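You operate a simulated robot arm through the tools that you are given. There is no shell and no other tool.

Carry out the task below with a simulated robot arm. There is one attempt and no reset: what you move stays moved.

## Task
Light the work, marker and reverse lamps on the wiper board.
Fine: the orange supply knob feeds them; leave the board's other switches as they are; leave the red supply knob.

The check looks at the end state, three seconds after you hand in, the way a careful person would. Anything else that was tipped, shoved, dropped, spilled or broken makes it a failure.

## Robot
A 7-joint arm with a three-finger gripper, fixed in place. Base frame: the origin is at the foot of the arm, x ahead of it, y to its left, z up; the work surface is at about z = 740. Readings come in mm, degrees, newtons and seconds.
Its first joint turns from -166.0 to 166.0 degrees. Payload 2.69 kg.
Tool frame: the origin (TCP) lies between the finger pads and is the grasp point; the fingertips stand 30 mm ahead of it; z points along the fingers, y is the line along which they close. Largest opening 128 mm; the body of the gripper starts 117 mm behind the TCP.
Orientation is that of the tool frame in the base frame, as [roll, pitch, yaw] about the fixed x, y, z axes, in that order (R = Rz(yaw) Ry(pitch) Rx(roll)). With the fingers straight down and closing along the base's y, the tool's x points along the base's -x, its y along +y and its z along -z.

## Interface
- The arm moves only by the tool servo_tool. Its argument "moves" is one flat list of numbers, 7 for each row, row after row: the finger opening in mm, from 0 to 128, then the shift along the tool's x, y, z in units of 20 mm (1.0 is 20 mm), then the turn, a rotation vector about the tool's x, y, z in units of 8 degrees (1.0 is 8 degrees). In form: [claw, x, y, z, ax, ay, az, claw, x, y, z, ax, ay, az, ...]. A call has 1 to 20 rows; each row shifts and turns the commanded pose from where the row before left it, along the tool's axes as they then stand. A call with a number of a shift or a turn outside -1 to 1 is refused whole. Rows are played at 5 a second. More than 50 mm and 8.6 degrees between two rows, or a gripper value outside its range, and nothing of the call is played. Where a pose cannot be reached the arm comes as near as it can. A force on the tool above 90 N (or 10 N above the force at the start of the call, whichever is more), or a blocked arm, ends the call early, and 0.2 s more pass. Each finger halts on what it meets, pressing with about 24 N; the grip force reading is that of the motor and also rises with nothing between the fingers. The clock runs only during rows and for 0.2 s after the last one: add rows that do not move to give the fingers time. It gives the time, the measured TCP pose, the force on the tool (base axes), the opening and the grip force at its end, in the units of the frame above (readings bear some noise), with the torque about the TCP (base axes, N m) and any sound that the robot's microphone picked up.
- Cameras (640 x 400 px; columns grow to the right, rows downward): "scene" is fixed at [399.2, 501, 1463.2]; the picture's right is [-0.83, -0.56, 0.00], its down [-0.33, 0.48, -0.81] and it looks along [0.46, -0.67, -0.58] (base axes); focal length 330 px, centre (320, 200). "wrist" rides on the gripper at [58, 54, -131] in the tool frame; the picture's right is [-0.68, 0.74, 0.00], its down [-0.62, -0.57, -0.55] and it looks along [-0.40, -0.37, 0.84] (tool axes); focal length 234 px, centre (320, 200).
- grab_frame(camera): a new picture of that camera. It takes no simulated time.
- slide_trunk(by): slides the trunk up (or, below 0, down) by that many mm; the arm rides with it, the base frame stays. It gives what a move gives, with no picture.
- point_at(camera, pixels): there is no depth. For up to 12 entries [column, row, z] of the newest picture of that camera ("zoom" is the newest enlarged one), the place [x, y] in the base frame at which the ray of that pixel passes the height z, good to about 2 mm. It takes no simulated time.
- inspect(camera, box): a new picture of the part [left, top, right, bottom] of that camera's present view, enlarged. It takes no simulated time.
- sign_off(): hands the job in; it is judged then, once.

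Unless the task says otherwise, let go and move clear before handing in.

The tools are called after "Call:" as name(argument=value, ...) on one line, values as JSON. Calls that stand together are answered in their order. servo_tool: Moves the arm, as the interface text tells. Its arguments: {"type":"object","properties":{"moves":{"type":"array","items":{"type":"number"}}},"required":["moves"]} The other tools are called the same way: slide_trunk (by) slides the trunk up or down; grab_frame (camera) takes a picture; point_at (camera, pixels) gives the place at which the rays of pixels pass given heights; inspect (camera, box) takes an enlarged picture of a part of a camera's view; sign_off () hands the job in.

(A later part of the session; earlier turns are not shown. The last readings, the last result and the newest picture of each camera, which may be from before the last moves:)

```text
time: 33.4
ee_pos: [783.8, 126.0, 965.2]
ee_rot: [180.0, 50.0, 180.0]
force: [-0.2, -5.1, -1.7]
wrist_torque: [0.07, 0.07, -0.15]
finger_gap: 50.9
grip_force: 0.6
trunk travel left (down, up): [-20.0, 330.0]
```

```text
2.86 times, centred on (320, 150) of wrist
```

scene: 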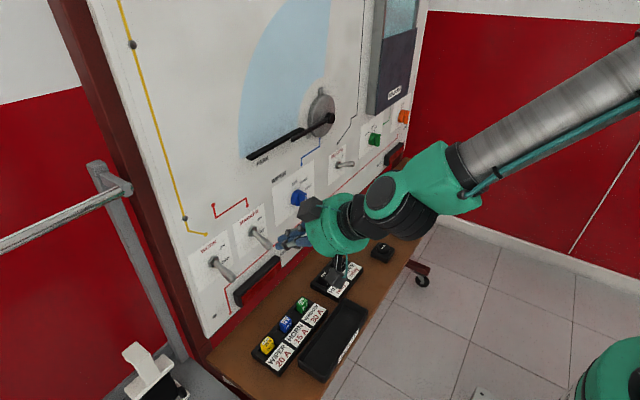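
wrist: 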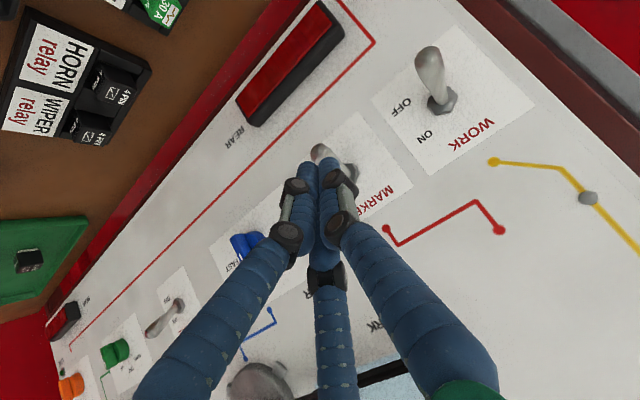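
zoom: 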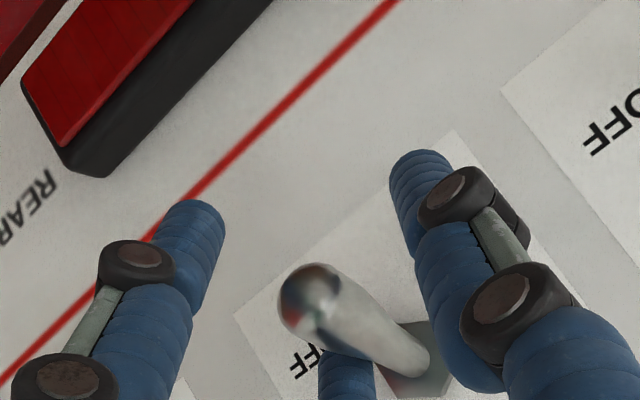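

Call:
servo_tool(moves=[50, 0, -0.25, 0, 0, 0, 0, 50, 0, 0, -0.8, 0, 0, 0, 50, 0, 0, -0.9, 0, 0, 0, 50, 0, 0, -0.9, 0, 0, 0, 50, 0, 0, -0.9, 0, 0, 0, 0, 0, 0, 0, 0, 0, 0, 0, 0, 0, 0, 0, 0, 0, 0, 0, 0, 0, 0, 0, 0])

Call:
grab_frame(camera="wrist")

Call:
inspect(camera="scene", box=[190, 180, 350, 290])

```text
time: 35.2
ee_pos: [728.0, 122.5, 1013.2]
ee_rot: [179.9, 50.1, 180.0]
force: [0.1, 0.6, -0.2]
wrist_torque: [0.03, -0.02, 0.01]
finger_gap: 2.3
grip_force: 23.6
trunk travel left (down, up): [-20.0, 330.0]
```

```text
taken
```

wrist: 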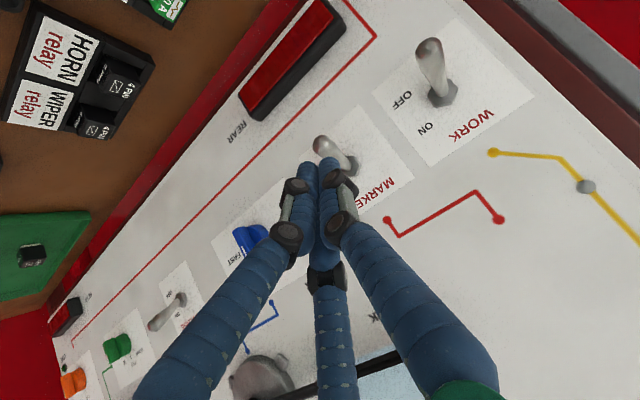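

```text
3.64 times, centred on (270, 235) of scene
```

zoom: 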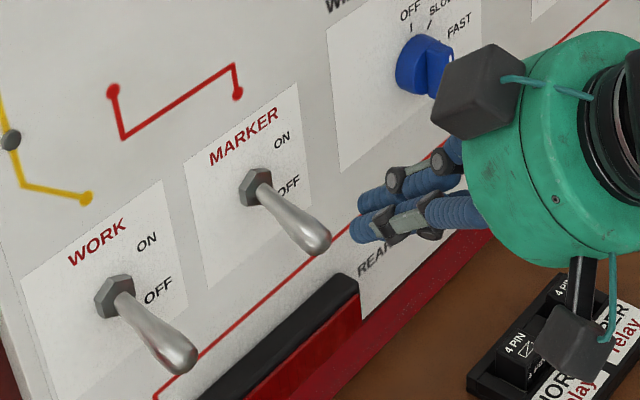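

MARKER is still at OFF and undisturbed. I'll check the clearance to the REAR lamp box below it before choosing a shallower push pose.

Call:
point_at(camera="wrist", pixels=[[262, 124, 920], [262, 124, 880], [347, 38, 920], [347, 38, 880], [331, 146, 980], [331, 146, 940]])

Call:
point_at(camera="scene", pixels=[[280.2, 257.8, 920], [280.2, 257.8, 880]])

Call:
servo_tool(moves=[0, 0, 0, 0, 0, -1, 0, 0, 0, 0, 0, 0, -1, 0, 0, 0, 0, 0, 0, -1, 0, 0, 0, 0, 0, 0, 0, 0])

```text
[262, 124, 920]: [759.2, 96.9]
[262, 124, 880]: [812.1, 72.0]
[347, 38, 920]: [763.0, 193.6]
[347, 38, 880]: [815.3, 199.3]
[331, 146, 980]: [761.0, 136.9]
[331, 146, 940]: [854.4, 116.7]
```

```text
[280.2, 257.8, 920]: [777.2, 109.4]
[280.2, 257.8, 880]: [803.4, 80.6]
```

```text
time: 36.2
ee_pos: [727.8, 121.5, 1012.6]
ee_rot: [179.9, 74.1, 179.9]
force: [-1.1, 0.8, -0.7]
wrist_torque: [0.02, -0.01, -0.01]
finger_gap: 1.9
grip_force: 24.5
trunk travel left (down, up): [-20.0, 330.0]
```

Lamp box top is ≈ z 890 at x ≥ 795, leaving about 20 mm below the finger path. The 16° pitch is reachable here, so I'll descend to (740,124,931) in front of and below the MARKER ball.

Call:
servo_tool(moves=[0, 0.75, 0.02, 0.34, 0, 0, 0, 0, 0.75, 0.02, 0.34, 0, 0, 0, 0, 0.75, 0.02, 0.34, 0, 0, 0, 0, 0.75, 0.02, 0.34, 0, 0, 0, 0, 0.75, 0.02, 0.34, 0, 0, 0, 0, 0, 0, 0, 0, 0, 0])

Call:
inspect(camera="wrist", box=[220, 60, 460, 220])

Call:
inspect(camera="scene", box=[190, 180, 350, 290])

```text
time: 37.6
ee_pos: [741.3, 124.3, 931.2]
ee_rot: [-179.9, 74.0, 179.9]
force: [0.4, 0.2, 0.1]
wrist_torque: [0.0, 0.01, 0.0]
finger_gap: 2.2
grip_force: 23.9
trunk travel left (down, up): [-20.0, 330.0]
```

```text
2.50 times, centred on (340, 140) of wrist
```

zoom: 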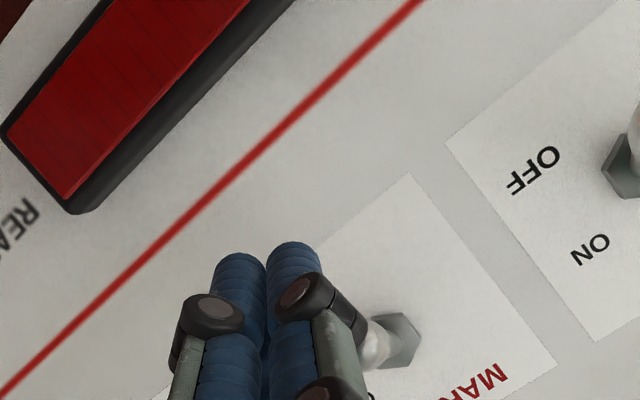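

```text
3.64 times, centred on (270, 235) of scene
```

zoom: 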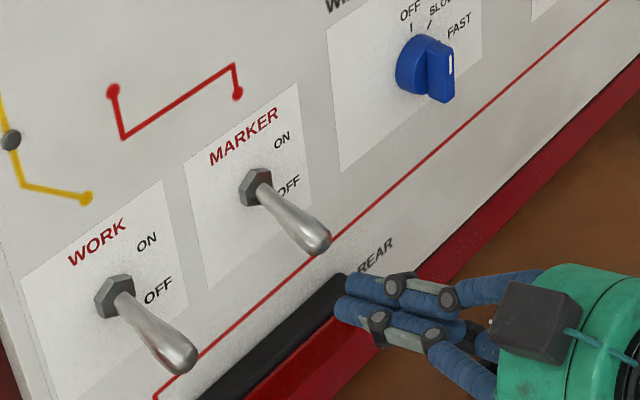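

The path is clear. I'll slide forward to x≈783 under the MARKER handle, keeping height.

Call:
servo_tool(moves=[0, -0.2, 0, 0.69, 0, 0, 0, 0, -0.2, 0, 0.69, 0, 0, 0, 0, -0.2, 0, 0.69, 0, 0, 0, 0, 0, 0, 0, 0, 0, 0])

Call:
inspect(camera="scene", box=[190, 180, 350, 290])

```text
time: 38.6
ee_pos: [785.2, 123.3, 929.5]
ee_rot: [-179.9, 74.0, 180.0]
force: [-0.5, 1.2, -0.8]
wrist_torque: [0.0, -0.01, 0.0]
finger_gap: 2.0
grip_force: 23.5
trunk travel left (down, up): [-20.0, 330.0]
```

```text
3.64 times, centred on (270, 235) of scene
```

zoom: 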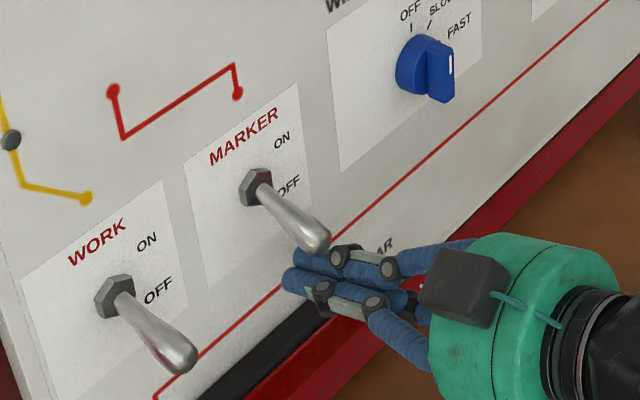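

The fingertips are under the MARKER handle with no contact. Now I lift in 5 mm steps.

Call:
servo_tool(moves=[0, -0.24, 0, -0.069, 0, 0, 0, 0, -0.24, 0, -0.069, 0, 0, 0, 0, -0.24, 0, -0.069, 0, 0, 0, 0, -0.24, 0, -0.069, 0, 0, 0, 0, -0.24, 0, -0.069, 0, 0, 0, 0, -0.24, 0, -0.069, 0, 0, 0, 0, 0, 0, 0, 0, 0, 0])

Call:
inspect(camera="scene", box=[190, 180, 350, 290])

```text
time: 40.2
ee_pos: [784.2, 123.4, 960.6]
ee_rot: [-180.0, 74.0, 180.0]
force: [-0.2, 0.0, 0.2]
wrist_torque: [-0.01, -0.02, -0.03]
finger_gap: 2.3
grip_force: 24.0
trunk travel left (down, up): [-20.0, 330.0]
```

```text
3.64 times, centred on (270, 235) of scene
```

zoom: 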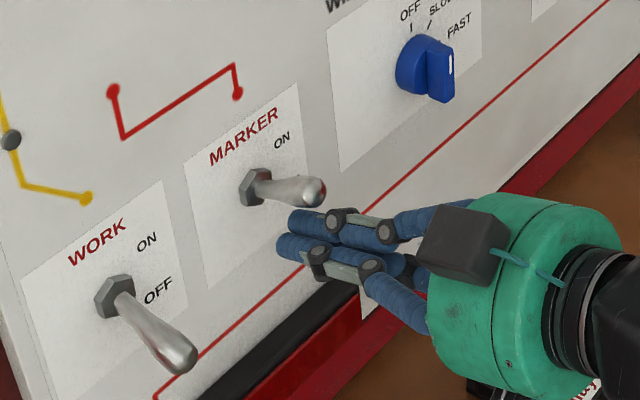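

The handle has risen about level; no load yet. I continue lifting in smaller steps until the stop is felt.

Call:
servo_tool(moves=[0, -0.24, 0, -0.069, 0, 0, 0, 0, -0.24, 0, -0.069, 0, 0, 0, 0, -0.24, 0, -0.069, 0, 0, 0, 0, 0, 0, 0, 0, 0, 0])

Call:
inspect(camera="scene", box=[190, 180, 350, 290])

```text
time: 41.2
ee_pos: [782.7, 123.0, 975.1]
ee_rot: [-179.8, 73.8, -179.9]
force: [-3.1, -1.4, -8.9]
wrist_torque: [0.05, 0.28, 0.02]
finger_gap: 2.3
grip_force: 24.0
trunk travel left (down, up): [-20.0, 330.0]
```

```text
3.64 times, centred on (270, 235) of scene
```

zoom: 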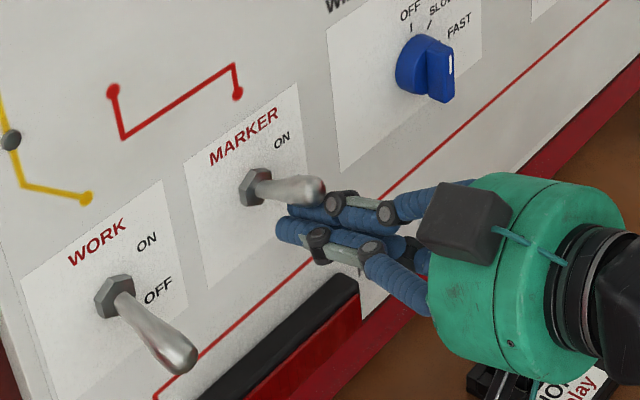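

The handle didn't move further while the force rose to −9 N, so it is on its ON stop. I'll lower 25 mm and back out, then compare.

Call:
servo_tool(moves=[0, 0.5, 0, 0.1, 0, 0, 0, 0, 0.5, 0, 0.1, 0, 0, 0, 0, 0.5, 0, -0.5, 0, 0, 0, 0, 0.4, 0, -1, 0, 0, 0, 0, 0.2, 0, -1, 0, 0, 0, 0, 0, 0, 0, 0, 0, 0])

Call:
inspect(camera="scene", box=[190, 180, 350, 290])

Call:
grab_frame(camera="wrist")

```text
time: 42.6
ee_pos: [727.8, 124.8, 949.0]
ee_rot: [-180.0, 73.9, 180.0]
force: [0.5, 0.1, -0.3]
wrist_torque: [-0.02, 0.02, 0.0]
finger_gap: 2.3
grip_force: 23.9
trunk travel left (down, up): [-20.0, 330.0]
```

```text
3.64 times, centred on (270, 235) of scene
```

zoom: 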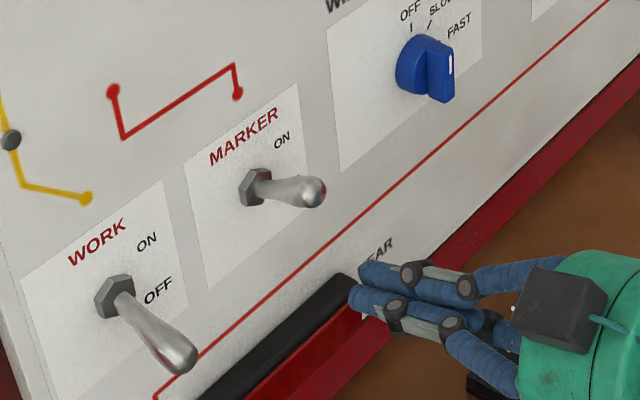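

```text
taken
```

wrist: 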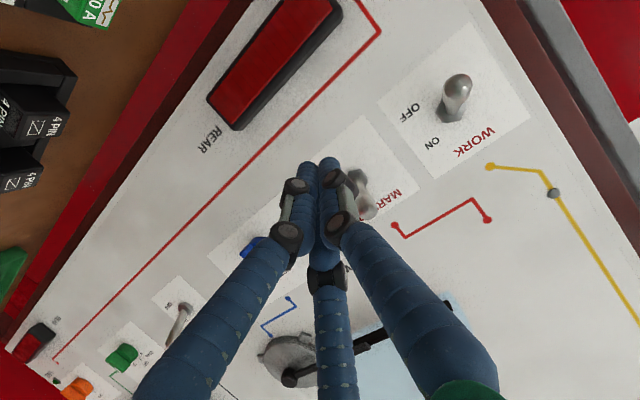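

MARKER is up at ON (ball ray gives z≈999). Next, shift left to the WORK stand-off at (741,235,931).

Call:
servo_tool(moves=[0, 0.114, 0.92, 0.146, 0, 0, 0, 0, 0.114, 0.92, 0.146, 0, 0, 0, 0, 0.114, 0.92, 0.146, 0, 0, 0, 0, 0.114, 0.92, 0.146, 0, 0, 0, 0, 0.114, 0.92, 0.146, 0, 0, 0, 0, 0.114, 0.92, 0.146, 0, 0, 0, 0, 0, 0, 0, 0, 0, 0])

Call:
inspect(camera="wrist", box=[220, 60, 460, 220])

Call:
inspect(camera="scene", box=[180, 200, 340, 310])

```text
time: 44.2
ee_pos: [741.8, 233.9, 929.7]
ee_rot: [-179.9, 74.0, -180.0]
force: [0.1, 0.1, 0.2]
wrist_torque: [-0.02, 0.01, 0.01]
finger_gap: 2.0
grip_force: 24.0
trunk travel left (down, up): [-20.0, 330.0]
```

```text
2.50 times, centred on (340, 140) of wrist
```

zoom: 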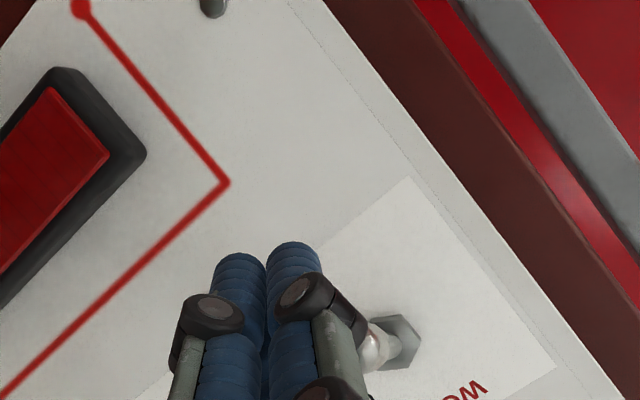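

```text
3.64 times, centred on (260, 255) of scene
```

zoom: 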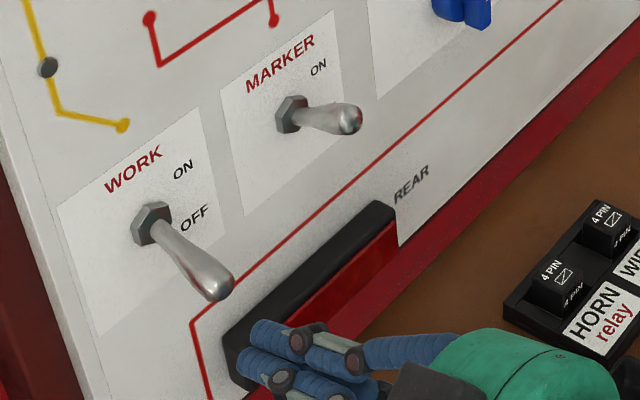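

The view matches the MARKER alignment (nut at (397,341) vs (392,340)). I go forward 42 mm under the WORK handle, then look.

Call:
servo_tool(moves=[0, -0.2, 0, 0.69, 0, 0, 0, 0, -0.2, 0, 0.69, 0, 0, 0, 0, -0.2, 0, 0.69, 0, 0, 0, 0, 0, 0, 0, 0, 0, 0])

Call:
inspect(camera="scene", box=[180, 200, 340, 310])

```text
time: 45.2
ee_pos: [784.8, 233.9, 929.8]
ee_rot: [-179.9, 73.9, 180.0]
force: [-0.8, 0.6, -0.4]
wrist_torque: [0.06, -0.06, 0.02]
finger_gap: 2.4
grip_force: 23.7
trunk travel left (down, up): [-20.0, 330.0]
```

```text
3.64 times, centred on (260, 255) of scene
```

zoom: 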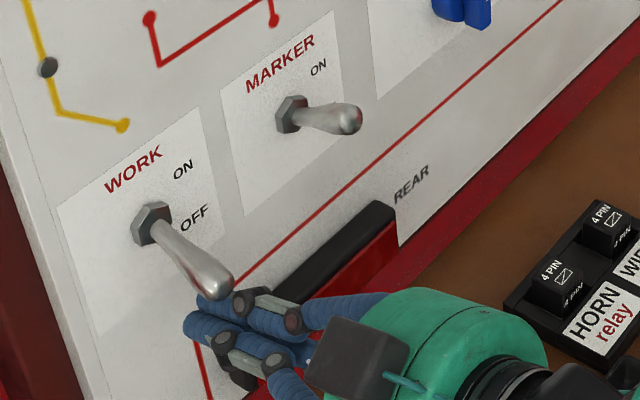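

Fingers are beneath the WORK handle. I lift in 5 mm steps as with MARKER (about 43 mm total).

Call:
servo_tool(moves=[0, -0.24, 0, -0.069, 0, 0, 0, 0, -0.24, 0, -0.069, 0, 0, 0, 0, -0.24, 0, -0.069, 0, 0, 0, 0, -0.24, 0, -0.069, 0, 0, 0, 0, -0.24, 0, -0.069, 0, 0, 0, 0, -0.24, 0, -0.069, 0, 0, 0, 0, -0.24, 0, -0.069, 0, 0, 0, 0, -0.24, 0, -0.069, 0, 0, 0, 0, -0.24, 0, -0.069, 0, 0, 0, 0, 0, 0, 0, 0, 0, 0])

Call:
inspect(camera="scene", box=[180, 200, 340, 310])

```text
time: 47.4
ee_pos: [783.7, 233.3, 974.5]
ee_rot: [179.9, 73.9, 179.9]
force: [-1.2, -1.7, -4.1]
wrist_torque: [0.03, 0.13, -0.06]
finger_gap: 1.9
grip_force: 24.3
trunk travel left (down, up): [-20.0, 330.0]
```

```text
3.64 times, centred on (260, 255) of scene
```

zoom: 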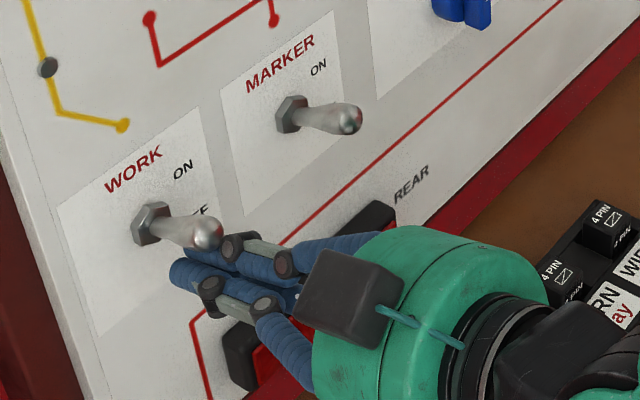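

WORK is now up with light stop contact (−4 N). I'll lower 25 mm and back away, then verify.

Call:
servo_tool(moves=[0, 0.5, 0, 0.1, 0, 0, 0, 0, 0.5, 0, 0.1, 0, 0, 0, 0, 0.5, 0, -0.5, 0, 0, 0, 0, 0.4, 0, -1, 0, 0, 0, 0, 0.2, 0, -1, 0, 0, 0, 0, 0, 0, 0, 0, 0, 0])

Call:
inspect(camera="scene", box=[180, 130, 380, 290])

Call:
grab_frame(camera="wrist")

Call:
grab_frame(camera="scene")

```text
time: 48.8
ee_pos: [729.3, 233.4, 947.3]
ee_rot: [180.0, 74.0, 180.0]
force: [0.4, 0.1, 1.2]
wrist_torque: [-0.02, 0.0, 0.03]
finger_gap: 1.9
grip_force: 23.6
trunk travel left (down, up): [-20.0, 330.0]
```

```text
2.50 times, centred on (280, 210) of scene
```

zoom: 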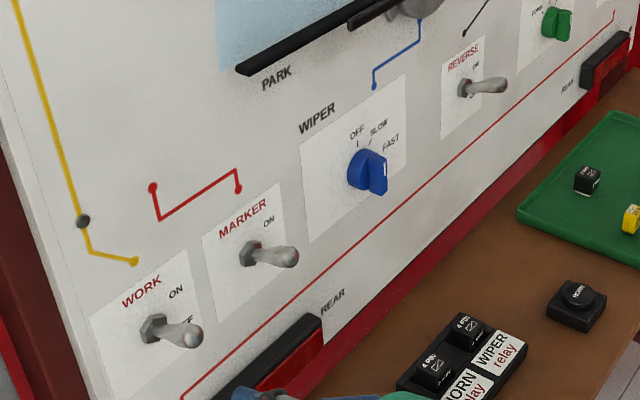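

```text
taken
```

wrist: 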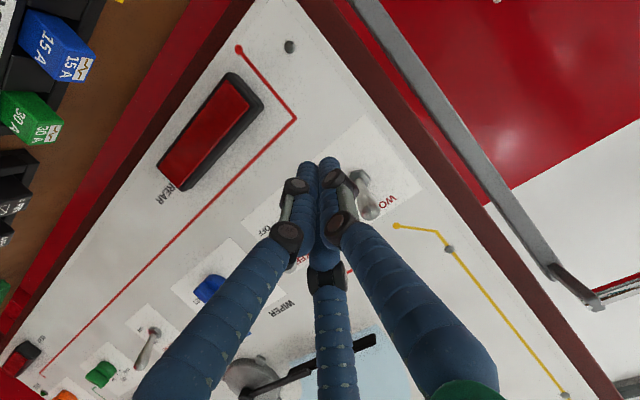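

```text
taken
```

scene: 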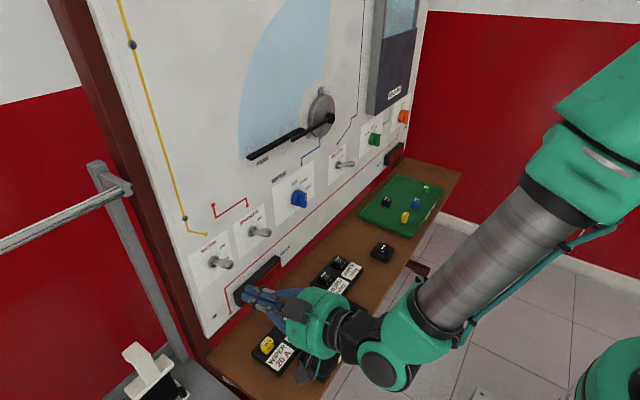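

All three toggles now show up/ON in the scene zoom ((165,330), (268,253), (482,88)), and the WIPER knob is unchanged. Next I'll raise, pitch to 40° for wrist room, and travel right toward the orange knob.

Call:
servo_tool(moves=[0, -0.8, 0, -0.5, 0, 1, 0, 0, -0.8, 0, -0.5, 0, 1, 0, 0, -0.8, 0, -0.5, 0, 1, 0, 0, 0, -1, 0, 0, 0, 0, 0, 0, -1, 0, 0, 0, 0, 0, 0, -1, 0, 0, 0, 0, 0, 0, -1, 0, 0, 0, 0, 0, 0, -1, 0, 0, 0, 0, 0, 0, -1, 0, 0, 0, 0, 0, 0, -1, 0, 0, 0, 0, 0, 0, -1, 0, 0, 0, 0, 0, 0, -1, 0, 0, 0, 0, 0, 0, -1, 0, 0, 0, 0, 0, 0, -1, 0, 0, 0, 0, 0, 0, -1, 0, 0, 0, 0, 0, 0, -1, 0, 0, 0, 0, 0, 0, -1, 0, 0, 0, 0, 0, 0, -1, 0, 0, 0, 0, 0, 0, -1, 0, 0, 0, 0])

Call:
servo_tool(moves=[0, 0, -1, 0, 0, 0, 0, 0, 0, -1, 0, 0, 0, 0, 0, 0, -1, 0, 0, 0, 0, 0, 0, -1, 0, 0, 0, 0, 0, 0, -1, 0, 0, 0, 0, 0, 0, -1, 0, 0, 0, 0, 0, 0, -1, 0, 0, 0, 0, 0, 0, -1, 0, 0, 0, 0, 0, 0, -1, 0, 0, 0, 0, 0, 0, -1, 0, 0, 0, 0, 0, 0, -1, 0, 0, 0, 0, 0, 0, -1, 0, 0, 0, 0, 0, 0, -1, 0, 0, 0, 0, 0, 0, -1, 0, 0, 0, 0, 0, 0, -1, 0, 0, 0, 0, 0, 0, -1, 0, 0, 0, 0, 0, 0, -1, 0, 0, 0, 0, 0, 0, 0, 0, 0, 0, 0])

Call:
grab_frame(camera="scene")

Call:
grab_frame(camera="wrist")

```text
time: 52.8
ee_pos: [720.0, -86.5, 1004.4]
ee_rot: [180.0, 50.0, -180.0]
force: [0.1, 0.4, 0.1]
wrist_torque: [-0.04, 0.0, -0.01]
finger_gap: 2.5
grip_force: 23.7
trunk travel left (down, up): [-20.0, 330.0]
```

```text
time: 56.6
ee_pos: [718.8, -426.5, 1002.4]
ee_rot: [-180.0, 50.0, 180.0]
force: [0.5, -1.3, -0.3]
wrist_torque: [0.03, -0.03, 0.03]
finger_gap: 2.3
grip_force: 23.9
trunk travel left (down, up): [-20.0, 330.0]
```

```text
taken
```

scene: 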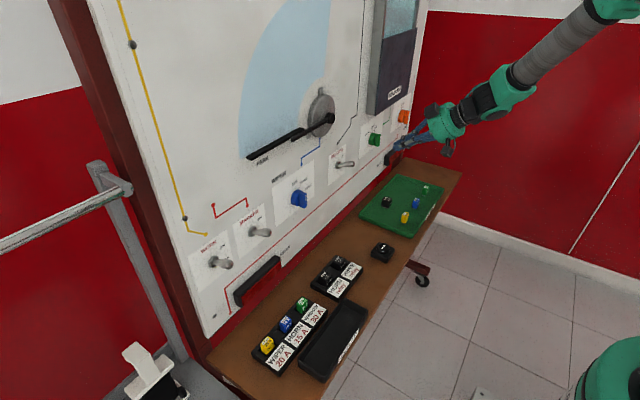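

```text
taken
```

wrist: 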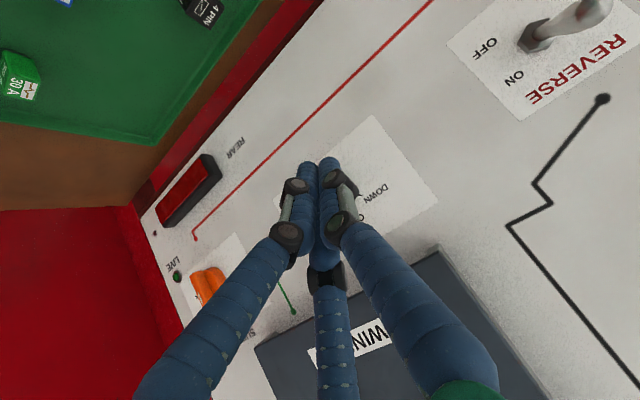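

I'm in front of the green knob, and the orange knob is at wrist (207,288), half hidden by a finger. I'll move back about 40 mm and further right to get a clear view.

Call:
servo_tool(moves=[0, 0.16, -0.9, -0.2, 0, 0, 0, 0, 0.16, -0.9, -0.2, 0, 0, 0, 0, 0.16, -0.9, -0.2, 0, 0, 0, 0, 0.16, -0.9, -0.2, 0, 0, 0, 0, 0.16, -0.9, -0.2, 0, 0, 0, 0, 0.16, -0.9, -0.2, 0, 0, 0, 0, 0.16, -0.9, -0.2, 0, 0, 0, 0, 0.16, -0.9, -0.2, 0, 0, 0, 0, 0, 0, 0, 0, 0, 0])

Call:
grab_frame(camera="wrist")

Call:
grab_frame(camera="scene")

```text
time: 58.6
ee_pos: [680.0, -570.6, 1005.1]
ee_rot: [-180.0, 50.1, 180.0]
force: [-0.5, -0.2, -0.4]
wrist_torque: [0.03, -0.03, 0.01]
finger_gap: 2.1
grip_force: 23.9
trunk travel left (down, up): [-20.0, 330.0]
```

```text
taken
```

wrist: 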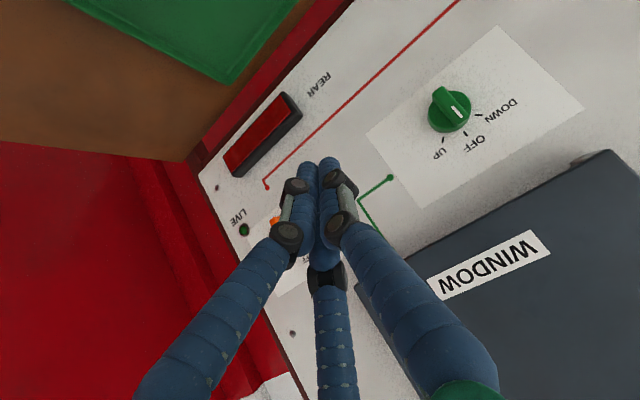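

```text
taken
```

scene: 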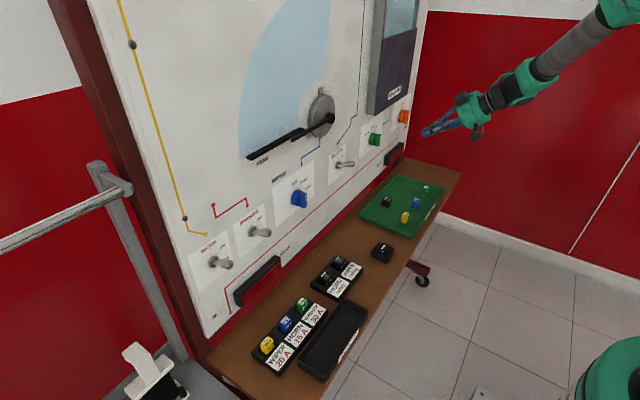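

The closed fingers hide the orange knob. I'll open the gripper here in free space to see past them.

Call:
servo_tool(moves=[128, 0, 0, 0, 0, 0, 0, 128, 0, 0, 0, 0, 0, 0, 128, 0, 0, 0, 0, 0, 0])

Call:
grab_frame(camera="wrist")

Call:
inspect(camera="wrist", box=[210, 140, 370, 260])

```text
time: 59.4
ee_pos: [679.6, -570.0, 1005.1]
ee_rot: [-180.0, 50.1, -180.0]
force: [0.2, 0.1, 0.3]
wrist_torque: [-0.05, 0.0, 0.01]
finger_gap: 127.9
grip_force: 0.1
trunk travel left (down, up): [-20.0, 330.0]
```

```text
taken
```

wrist: 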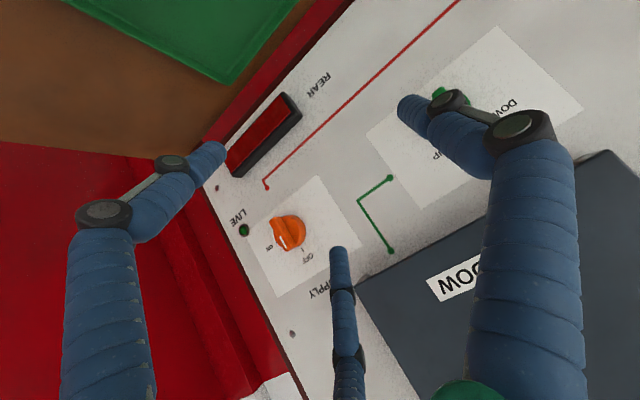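

```text
3.33 times, centred on (290, 200) of wrist
```

zoom: 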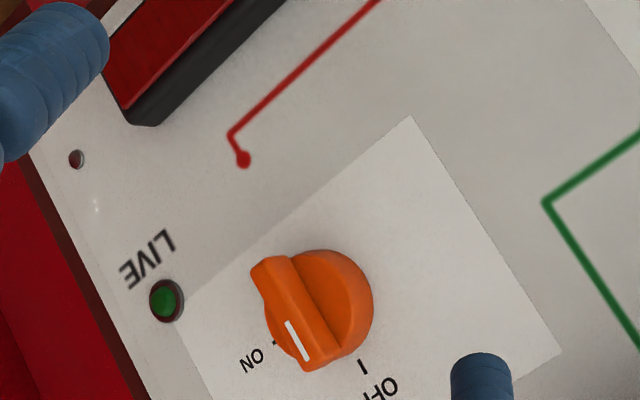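

Clear view now: the OFF tick is at zoom (362,366) and the ON tick at (275,342), with the white mark toward OFF. I'll take rays on those to get the knob centre and the ON angle.

Call:
point_at(camera="zoom", pixels=[[362, 366, 1020], [362, 366, 980], [275, 342, 1020], [275, 342, 980], [166, 300, 960], [166, 300, 920], [262, 264, 1000], [262, 264, 960], [316, 368, 1020], [316, 368, 980], [410, 115, 960], [410, 115, 920]])

Call:
point_at(camera="zoom", pixels=[[560, 350, 1020], [560, 350, 980], [372, 290, 1000], [372, 290, 960], [318, 250, 1000], [318, 250, 960], [243, 158, 960], [243, 158, 920], [300, 312, 1000], [300, 312, 960]])

```text
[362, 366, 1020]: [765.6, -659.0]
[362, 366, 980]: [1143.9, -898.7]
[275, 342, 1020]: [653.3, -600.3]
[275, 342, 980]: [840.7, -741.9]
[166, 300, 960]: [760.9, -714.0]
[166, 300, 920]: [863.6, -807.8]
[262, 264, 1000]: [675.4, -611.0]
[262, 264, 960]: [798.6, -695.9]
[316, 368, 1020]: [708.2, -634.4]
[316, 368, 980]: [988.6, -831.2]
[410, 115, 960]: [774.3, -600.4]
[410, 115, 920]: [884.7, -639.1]
```

```text
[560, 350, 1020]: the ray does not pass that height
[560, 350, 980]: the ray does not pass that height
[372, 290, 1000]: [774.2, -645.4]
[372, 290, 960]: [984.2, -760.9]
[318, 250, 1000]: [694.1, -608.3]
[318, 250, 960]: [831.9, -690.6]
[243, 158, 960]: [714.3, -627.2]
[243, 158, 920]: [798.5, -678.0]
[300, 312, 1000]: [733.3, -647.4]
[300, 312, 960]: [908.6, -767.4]
```

The knob centre works out to about (y=-708, z=980), bar half-length ≈25 mm, front face x≈813, and the ON tick is 90° clockwise from OFF. I'll level the tool to horizontal here and check that the arm can do it at this y.

Call:
servo_tool(moves=[70, 0, 0, 0, 0, -1, 0, 70, 0, 0, 0, 0, -1, 0, 70, 0, 0, 0, 0, -1, 0, 70, 0, 0, 0, 0, -1, 0, 70, 0, 0, 0, 0, -1, 0, 70, 0, 0, 0, 0, 0, 0])

Call:
grab_frame(camera="wrist")

Call:
grab_frame(camera="scene")

```text
time: 60.8
ee_pos: [680.0, -569.8, 1003.6]
ee_rot: [9.4, 89.9, 9.3]
force: [-0.5, 0.5, -0.3]
wrist_torque: [-0.02, -0.04, -0.01]
finger_gap: 69.9
grip_force: 0.1
trunk travel left (down, up): [-20.0, 330.0]
```

```text
taken
```

wrist: 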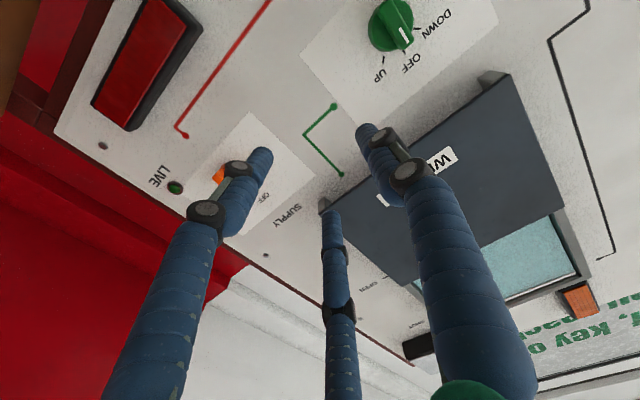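

```text
taken
```

scene: 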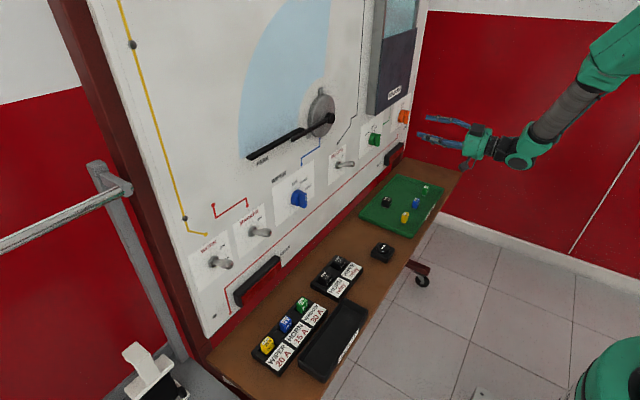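

Horizontal is fine at y=-570. Now I move to face the knob: y≈-708, z≈980, at x≈700 (tips ≈730, ~80 mm short of the knob).

Call:
servo_tool(moves=[70, 0.169, -0.986, 0.143, 0, 0, 0, 70, 0.169, -0.986, 0.143, 0, 0, 0, 70, 0.169, -0.986, 0.143, 0, 0, 0, 70, 0.169, -0.986, 0.143, 0, 0, 0, 70, 0.169, -0.986, 0.143, 0, 0, 0, 70, 0.169, -0.986, 0.143, 0, 0, 0, 70, 0.169, -0.986, 0.143, 0, 0, 0, 70, 0, 0, 0, 0, 0, 0])

Call:
grab_frame(camera="wrist")

Call:
grab_frame(camera="scene")

```text
time: 62.6
ee_pos: [699.4, -708.6, 978.8]
ee_rot: [179.2, 89.9, 179.0]
force: [1.0, 0.5, -0.7]
wrist_torque: [0.0, -0.01, -0.04]
finger_gap: 70.1
grip_force: 0.1
trunk travel left (down, up): [-20.0, 330.0]
```

```text
taken
```

wrist: 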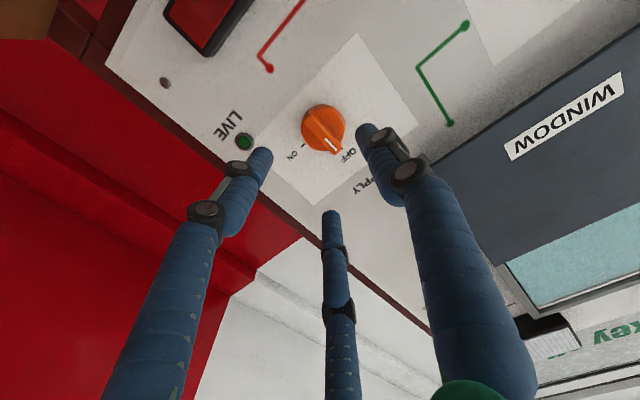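

```text
taken
```

scene: 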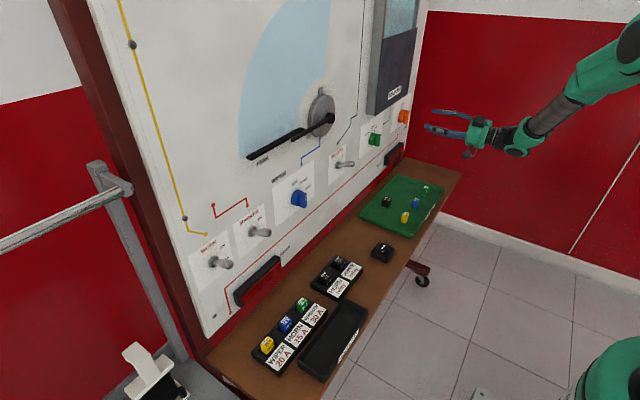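

The arm reaches this spot and I see the knob straight on at wrist (324,128). I'll zoom in to refine centre and orientation.

Call:
inspect(camera="wrist", box=[260, 80, 380, 170])

```text
4.44 times, centred on (320, 125) of wrist
```

zoom: 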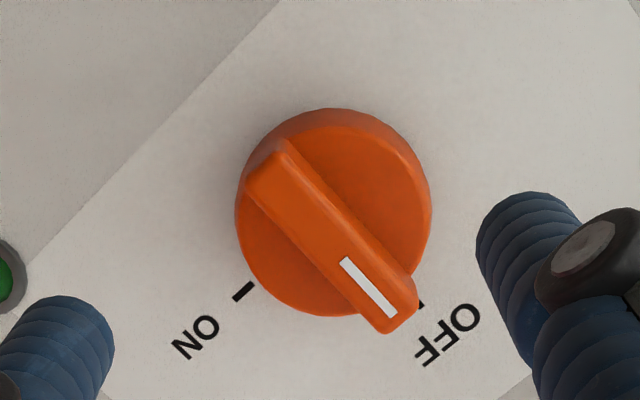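

Call:
point_at(camera="zoom", pixels=[[421, 303, 1000], [421, 303, 960], [243, 291, 1000], [243, 291, 960], [268, 168, 1000], [268, 168, 960], [395, 322, 1000], [395, 322, 960], [331, 245, 1000], [331, 245, 960], [335, 216, 1000], [335, 216, 960]])

```text
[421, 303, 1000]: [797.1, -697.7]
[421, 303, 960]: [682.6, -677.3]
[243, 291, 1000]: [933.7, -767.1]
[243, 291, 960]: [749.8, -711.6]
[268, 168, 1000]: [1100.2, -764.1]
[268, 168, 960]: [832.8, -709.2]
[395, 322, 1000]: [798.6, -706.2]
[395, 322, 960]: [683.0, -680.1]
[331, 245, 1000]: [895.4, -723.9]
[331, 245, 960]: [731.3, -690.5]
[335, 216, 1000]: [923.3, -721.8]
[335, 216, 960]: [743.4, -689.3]
```

Refined: knob centre ≈ (y −706.5, z 980), ON tick exactly 90° clockwise. Plan: grip the bar and roll the tool +90° about its own axis. I'll rehearse that roll here in free space first to make sure the wrist has the range.

Call:
servo_tool(moves=[70, 0, 0, 0, 0, 0, 1, 70, 0, 0, 0, 0, 0, 1, 70, 0, 0, 0, 0, 0, 1, 70, 0, 0, 0, 0, 0, 1, 70, 0, 0, 0, 0, 0, 1, 70, 0, 0, 0, 0, 0, 1, 70, 0, 0, 0, 0, 0, 1, 70, 0, 0, 0, 0, 0, 1, 70, 0, 0, 0, 0, 0, 1, 70, 0, 0, 0, 0, 0, 1, 70, 0, 0, 0, 0, 0, 1, 70, 0, 0, 0, 0, 0, 0.5, 70, 0, 0, 0, 0, 0, 0])

Call:
grab_frame(camera="wrist")

Call:
inspect(camera="scene", box=[370, 70, 530, 180])

```text
time: 65.4
ee_pos: [699.9, -707.5, 980.3]
ee_rot: [90.0, -2.0, 90.0]
force: [0.0, 0.4, 0.6]
wrist_torque: [0.01, -0.01, -0.02]
finger_gap: 70.0
grip_force: 0.1
trunk travel left (down, up): [-20.0, 330.0]
```

```text
taken
```

wrist: 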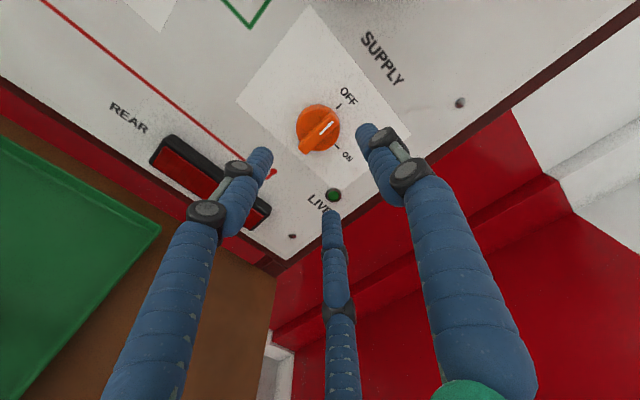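

```text
3.64 times, centred on (450, 125) of scene
```

zoom: 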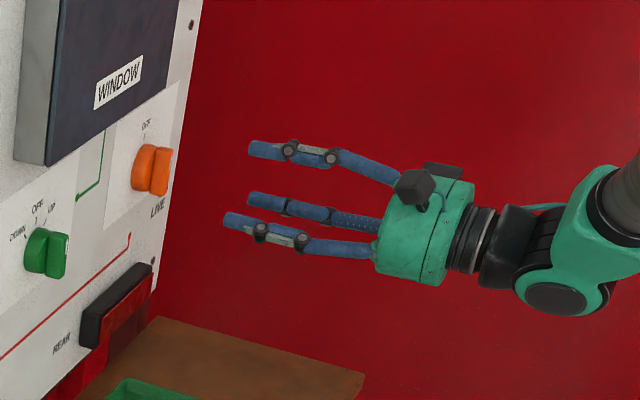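

The roll to +92° is within range, and the knob stays centred at about (319,129), so the tool axis lines up with it. I'll roll back to 0.

Call:
servo_tool(moves=[60, 0, 0, 0, 0, 0, -1, 60, 0, 0, 0, 0, 0, -1, 60, 0, 0, 0, 0, 0, -1, 60, 0, 0, 0, 0, 0, -1, 60, 0, 0, 0, 0, 0, -1, 60, 0, 0, 0, 0, 0, -1, 60, 0, 0, 0, 0, 0, -1, 60, 0, 0, 0, 0, 0, -1, 60, 0, 0, 0, 0, 0, -1, 60, 0, 0, 0, 0, 0, -1, 60, 0, 0, 0, 0, 0, -1, 60, 0, 0, 0, 0, 0, -0.5, 60, 0, 0, 0, 0, 0, 0])

Call:
servo_tool(moves=[60, 0, 0.05, 1, 0, 0, 0, 60, 0, 0, 1, 0, 0, 0, 60, 0, 0, 1, 0, 0, 0, 60, 0, 0, 0.5, 0, 0, 0, 60, 0, 0, 0, 0, 0, 0])

Call:
grab_frame(camera="wrist")

Call:
inspect(camera="scene", box=[370, 70, 530, 180])

```text
time: 68.2
ee_pos: [698.9, -708.4, 979.4]
ee_rot: [-89.5, 90.0, -89.5]
force: [0.5, 0.9, -0.4]
wrist_torque: [-0.02, 0.03, -0.02]
finger_gap: 60.0
grip_force: 0.0
trunk travel left (down, up): [-20.0, 330.0]
```

```text
time: 69.4
ee_pos: [769.8, -706.4, 980.6]
ee_rot: [131.4, 90.0, 131.4]
force: [0.7, 0.4, 0.3]
wrist_torque: [0.03, 0.02, 0.0]
finger_gap: 60.2
grip_force: 0.1
trunk travel left (down, up): [-20.0, 330.0]
```

```text
taken
```

wrist: 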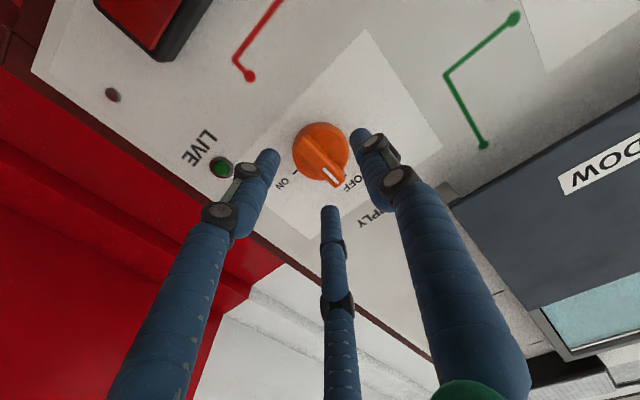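

```text
3.64 times, centred on (450, 125) of scene
```

zoom: 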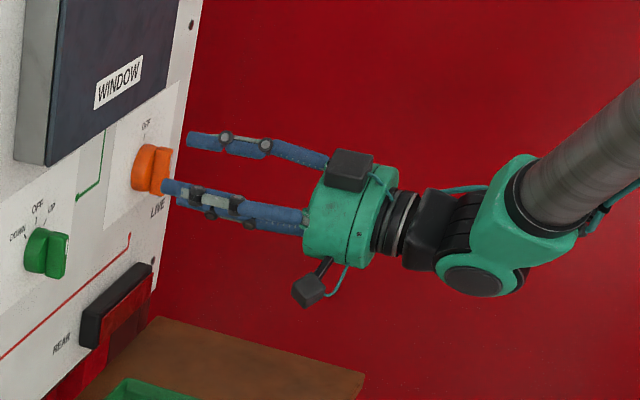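

Tips are about 12 mm in front of the bar, nicely centred at y≈−706, z≈980. I'll creep forward 16 mm more with the fingers straddling the knob and check the force.

Call:
servo_tool(moves=[60, 0, 0, 0.27, 0, 0, 0, 60, 0, 0, 0.27, 0, 0, 0, 60, 0, 0, 0.27, 0, 0, 0, 60, 0, 0, 0, 0, 0, 0])

Call:
inspect(camera="wrist", box=[220, 80, 420, 240])

Call:
inspect(camera="scene", box=[380, 90, 460, 145])

```text
time: 70.4
ee_pos: [784.3, -707.4, 981.2]
ee_rot: [149.4, 89.9, 149.4]
force: [-0.2, 0.9, 0.3]
wrist_torque: [0.0, 0.01, -0.02]
finger_gap: 59.9
grip_force: 0.0
trunk travel left (down, up): [-20.0, 330.0]
```

```text
2.50 times, centred on (320, 160) of wrist
```

zoom: 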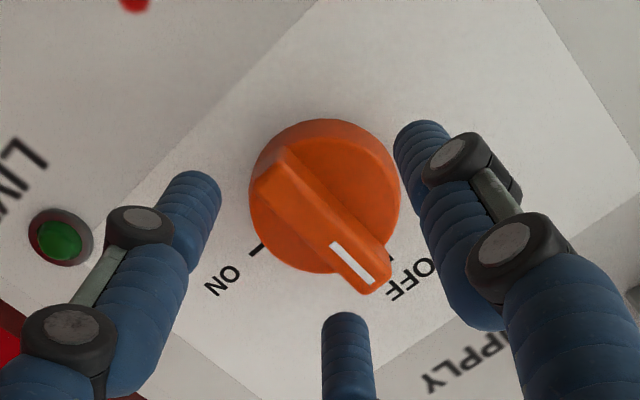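

```text
7.27 times, centred on (420, 118) of scene
```

zoom: 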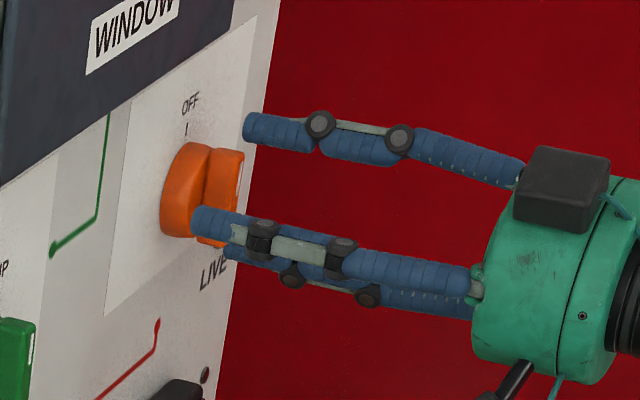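

The hand is in effect a three-jaw (thumb at +y, the other two at ±60° on the −y side), so a full squeeze on the bar would be uneven. Instead I'll push the bar's lower half clockwise with the closed bundle, thumb leading, moving it as a rigid rotation about the knob axis. First back off, close, and shift to the lower right of the bar.

Call:
servo_tool(moves=[60, 0, 0, -0.65, 0, 0, 0, 60, 0, 0, -0.65, 0, 0, 0, 0, 0, 0, 0, 0, 0, 0, 0, 0, 0, 0, 0, 0, 0, 0, 0, 0, 0, 0, 0, 0, 0, 0.43, -0.72, 0, 0, 0, 0, 0, 0.43, -0.72, 0, 0, 0, 0, 0, 0, 0, 0, 0, 0, 0])

Call:
grab_frame(camera="wrist")

Call:
inspect(camera="scene", box=[380, 90, 460, 145])

```text
time: 72.2
ee_pos: [761.1, -736.2, 962.1]
ee_rot: [-52.3, 89.9, -52.3]
force: [-0.4, 0.3, -1.3]
wrist_torque: [0.04, -0.05, -0.02]
finger_gap: 2.3
grip_force: 23.9
trunk travel left (down, up): [-20.0, 330.0]
```

```text
taken
```

wrist: 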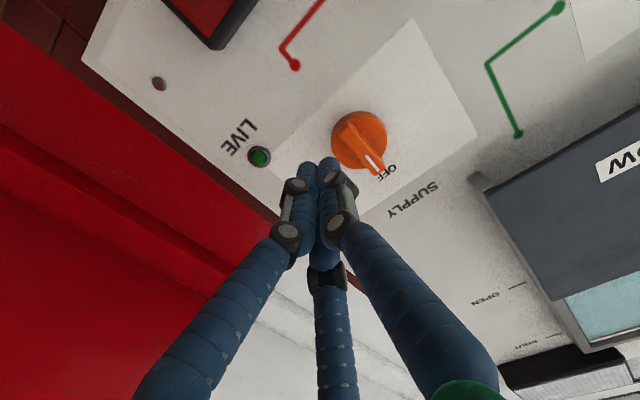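

```text
7.27 times, centred on (420, 118) of scene
```

zoom: 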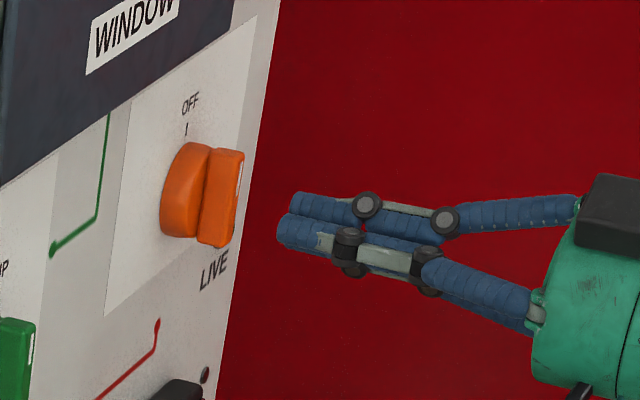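

The bundle is at the lower right of the knob, clear of it. I advance 24 mm to bring the tips just past the bar's front face and check.

Call:
servo_tool(moves=[0, 0, 0, 0.6, 0, 0, 0, 0, 0, 0, 0.6, 0, 0, 0, 0, 0, 0, 0, 0, 0, 0])

Call:
inspect(camera="wrist", box=[240, 60, 440, 200])

Call:
inspect(camera="scene", box=[380, 90, 460, 145])

```text
time: 73.0
ee_pos: [784.6, -736.2, 962.9]
ee_rot: [-67.7, 90.0, -67.8]
force: [0.1, 0.4, 0.5]
wrist_torque: [-0.02, -0.04, -0.02]
finger_gap: 2.1
grip_force: 24.4
trunk travel left (down, up): [-20.0, 330.0]
```

```text
2.86 times, centred on (340, 130) of wrist
```

zoom: 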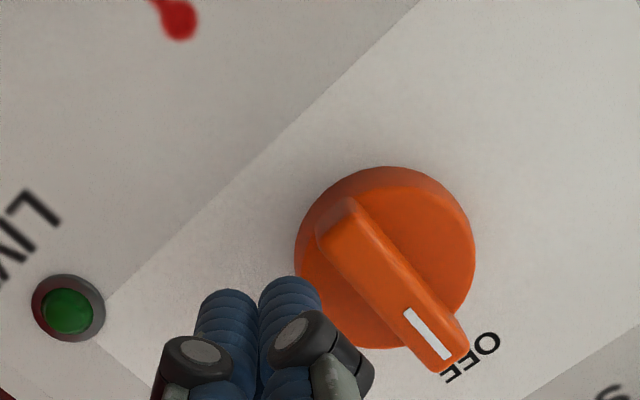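

```text
7.27 times, centred on (420, 118) of scene
```

zoom: 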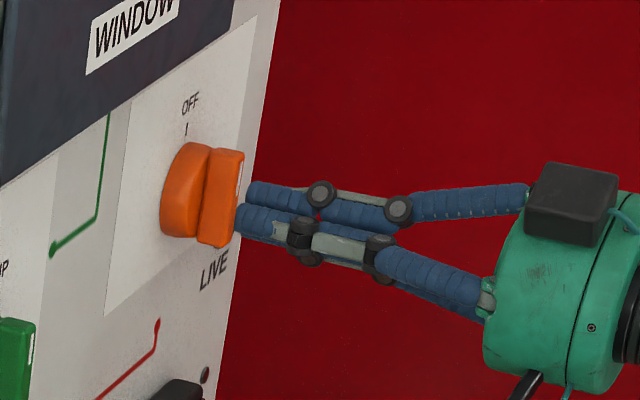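

Tips are right beside the bar with no contact. I advance another 7 mm to about 792.

Call:
servo_tool(moves=[0, 0, 0, 0.18, 0, 0, 0, 0, 0, 0, 0.17, 0, 0, 0, 0, 0, 0, 0, 0, 0, 0])

Call:
inspect(camera="wrist", box=[240, 60, 440, 200])

Call:
inspect(camera="scene", box=[380, 90, 460, 145])

```text
time: 73.8
ee_pos: [792.0, -736.5, 962.4]
ee_rot: [122.7, 90.0, 122.4]
force: [-0.7, -0.7, -0.3]
wrist_torque: [0.04, 0.02, 0.0]
finger_gap: 2.3
grip_force: 24.0
trunk travel left (down, up): [-20.0, 330.0]
```

```text
2.86 times, centred on (340, 130) of wrist
```

zoom: 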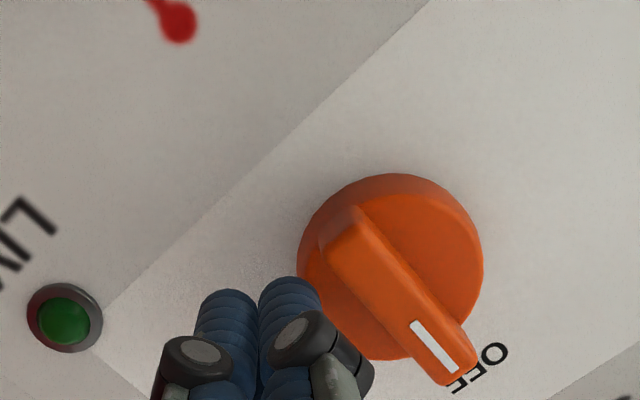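

```text
7.27 times, centred on (420, 118) of scene
```

zoom: 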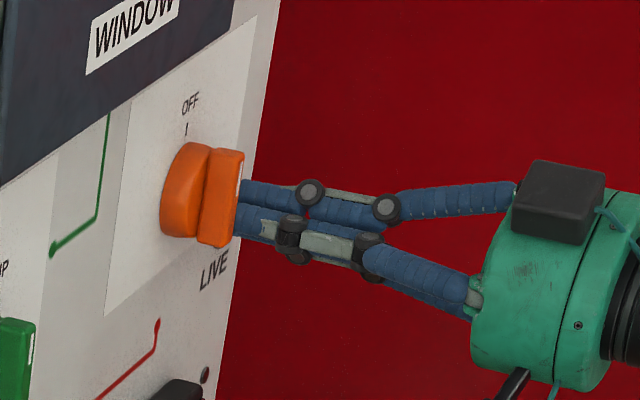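

Still no contact. I'll nudge up 2 mm and move +y about 8 mm until the thumb touches the bar's lower right face.

Call:
servo_tool(moves=[0, -0.1, 0.2, 0, 0, 0, 0, 0, 0, 0.2, 0, 0, 0, 0, 0, 0, 0, 0, 0, 0, 0])

Call:
inspect(camera="wrist", box=[240, 60, 440, 200])

```text
time: 74.6
ee_pos: [792.5, -727.5, 965.4]
ee_rot: [134.9, 90.0, 134.8]
force: [0.1, -3.2, -0.5]
wrist_torque: [-0.02, 0.04, -0.02]
finger_gap: 2.5
grip_force: 23.9
trunk travel left (down, up): [-20.0, 330.0]
```

```text
2.86 times, centred on (340, 130) of wrist
```

zoom: 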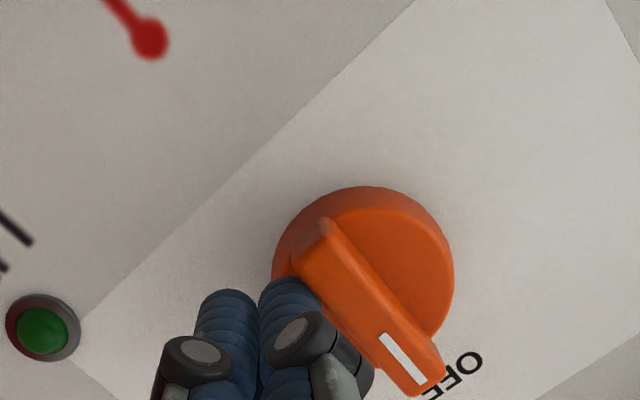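

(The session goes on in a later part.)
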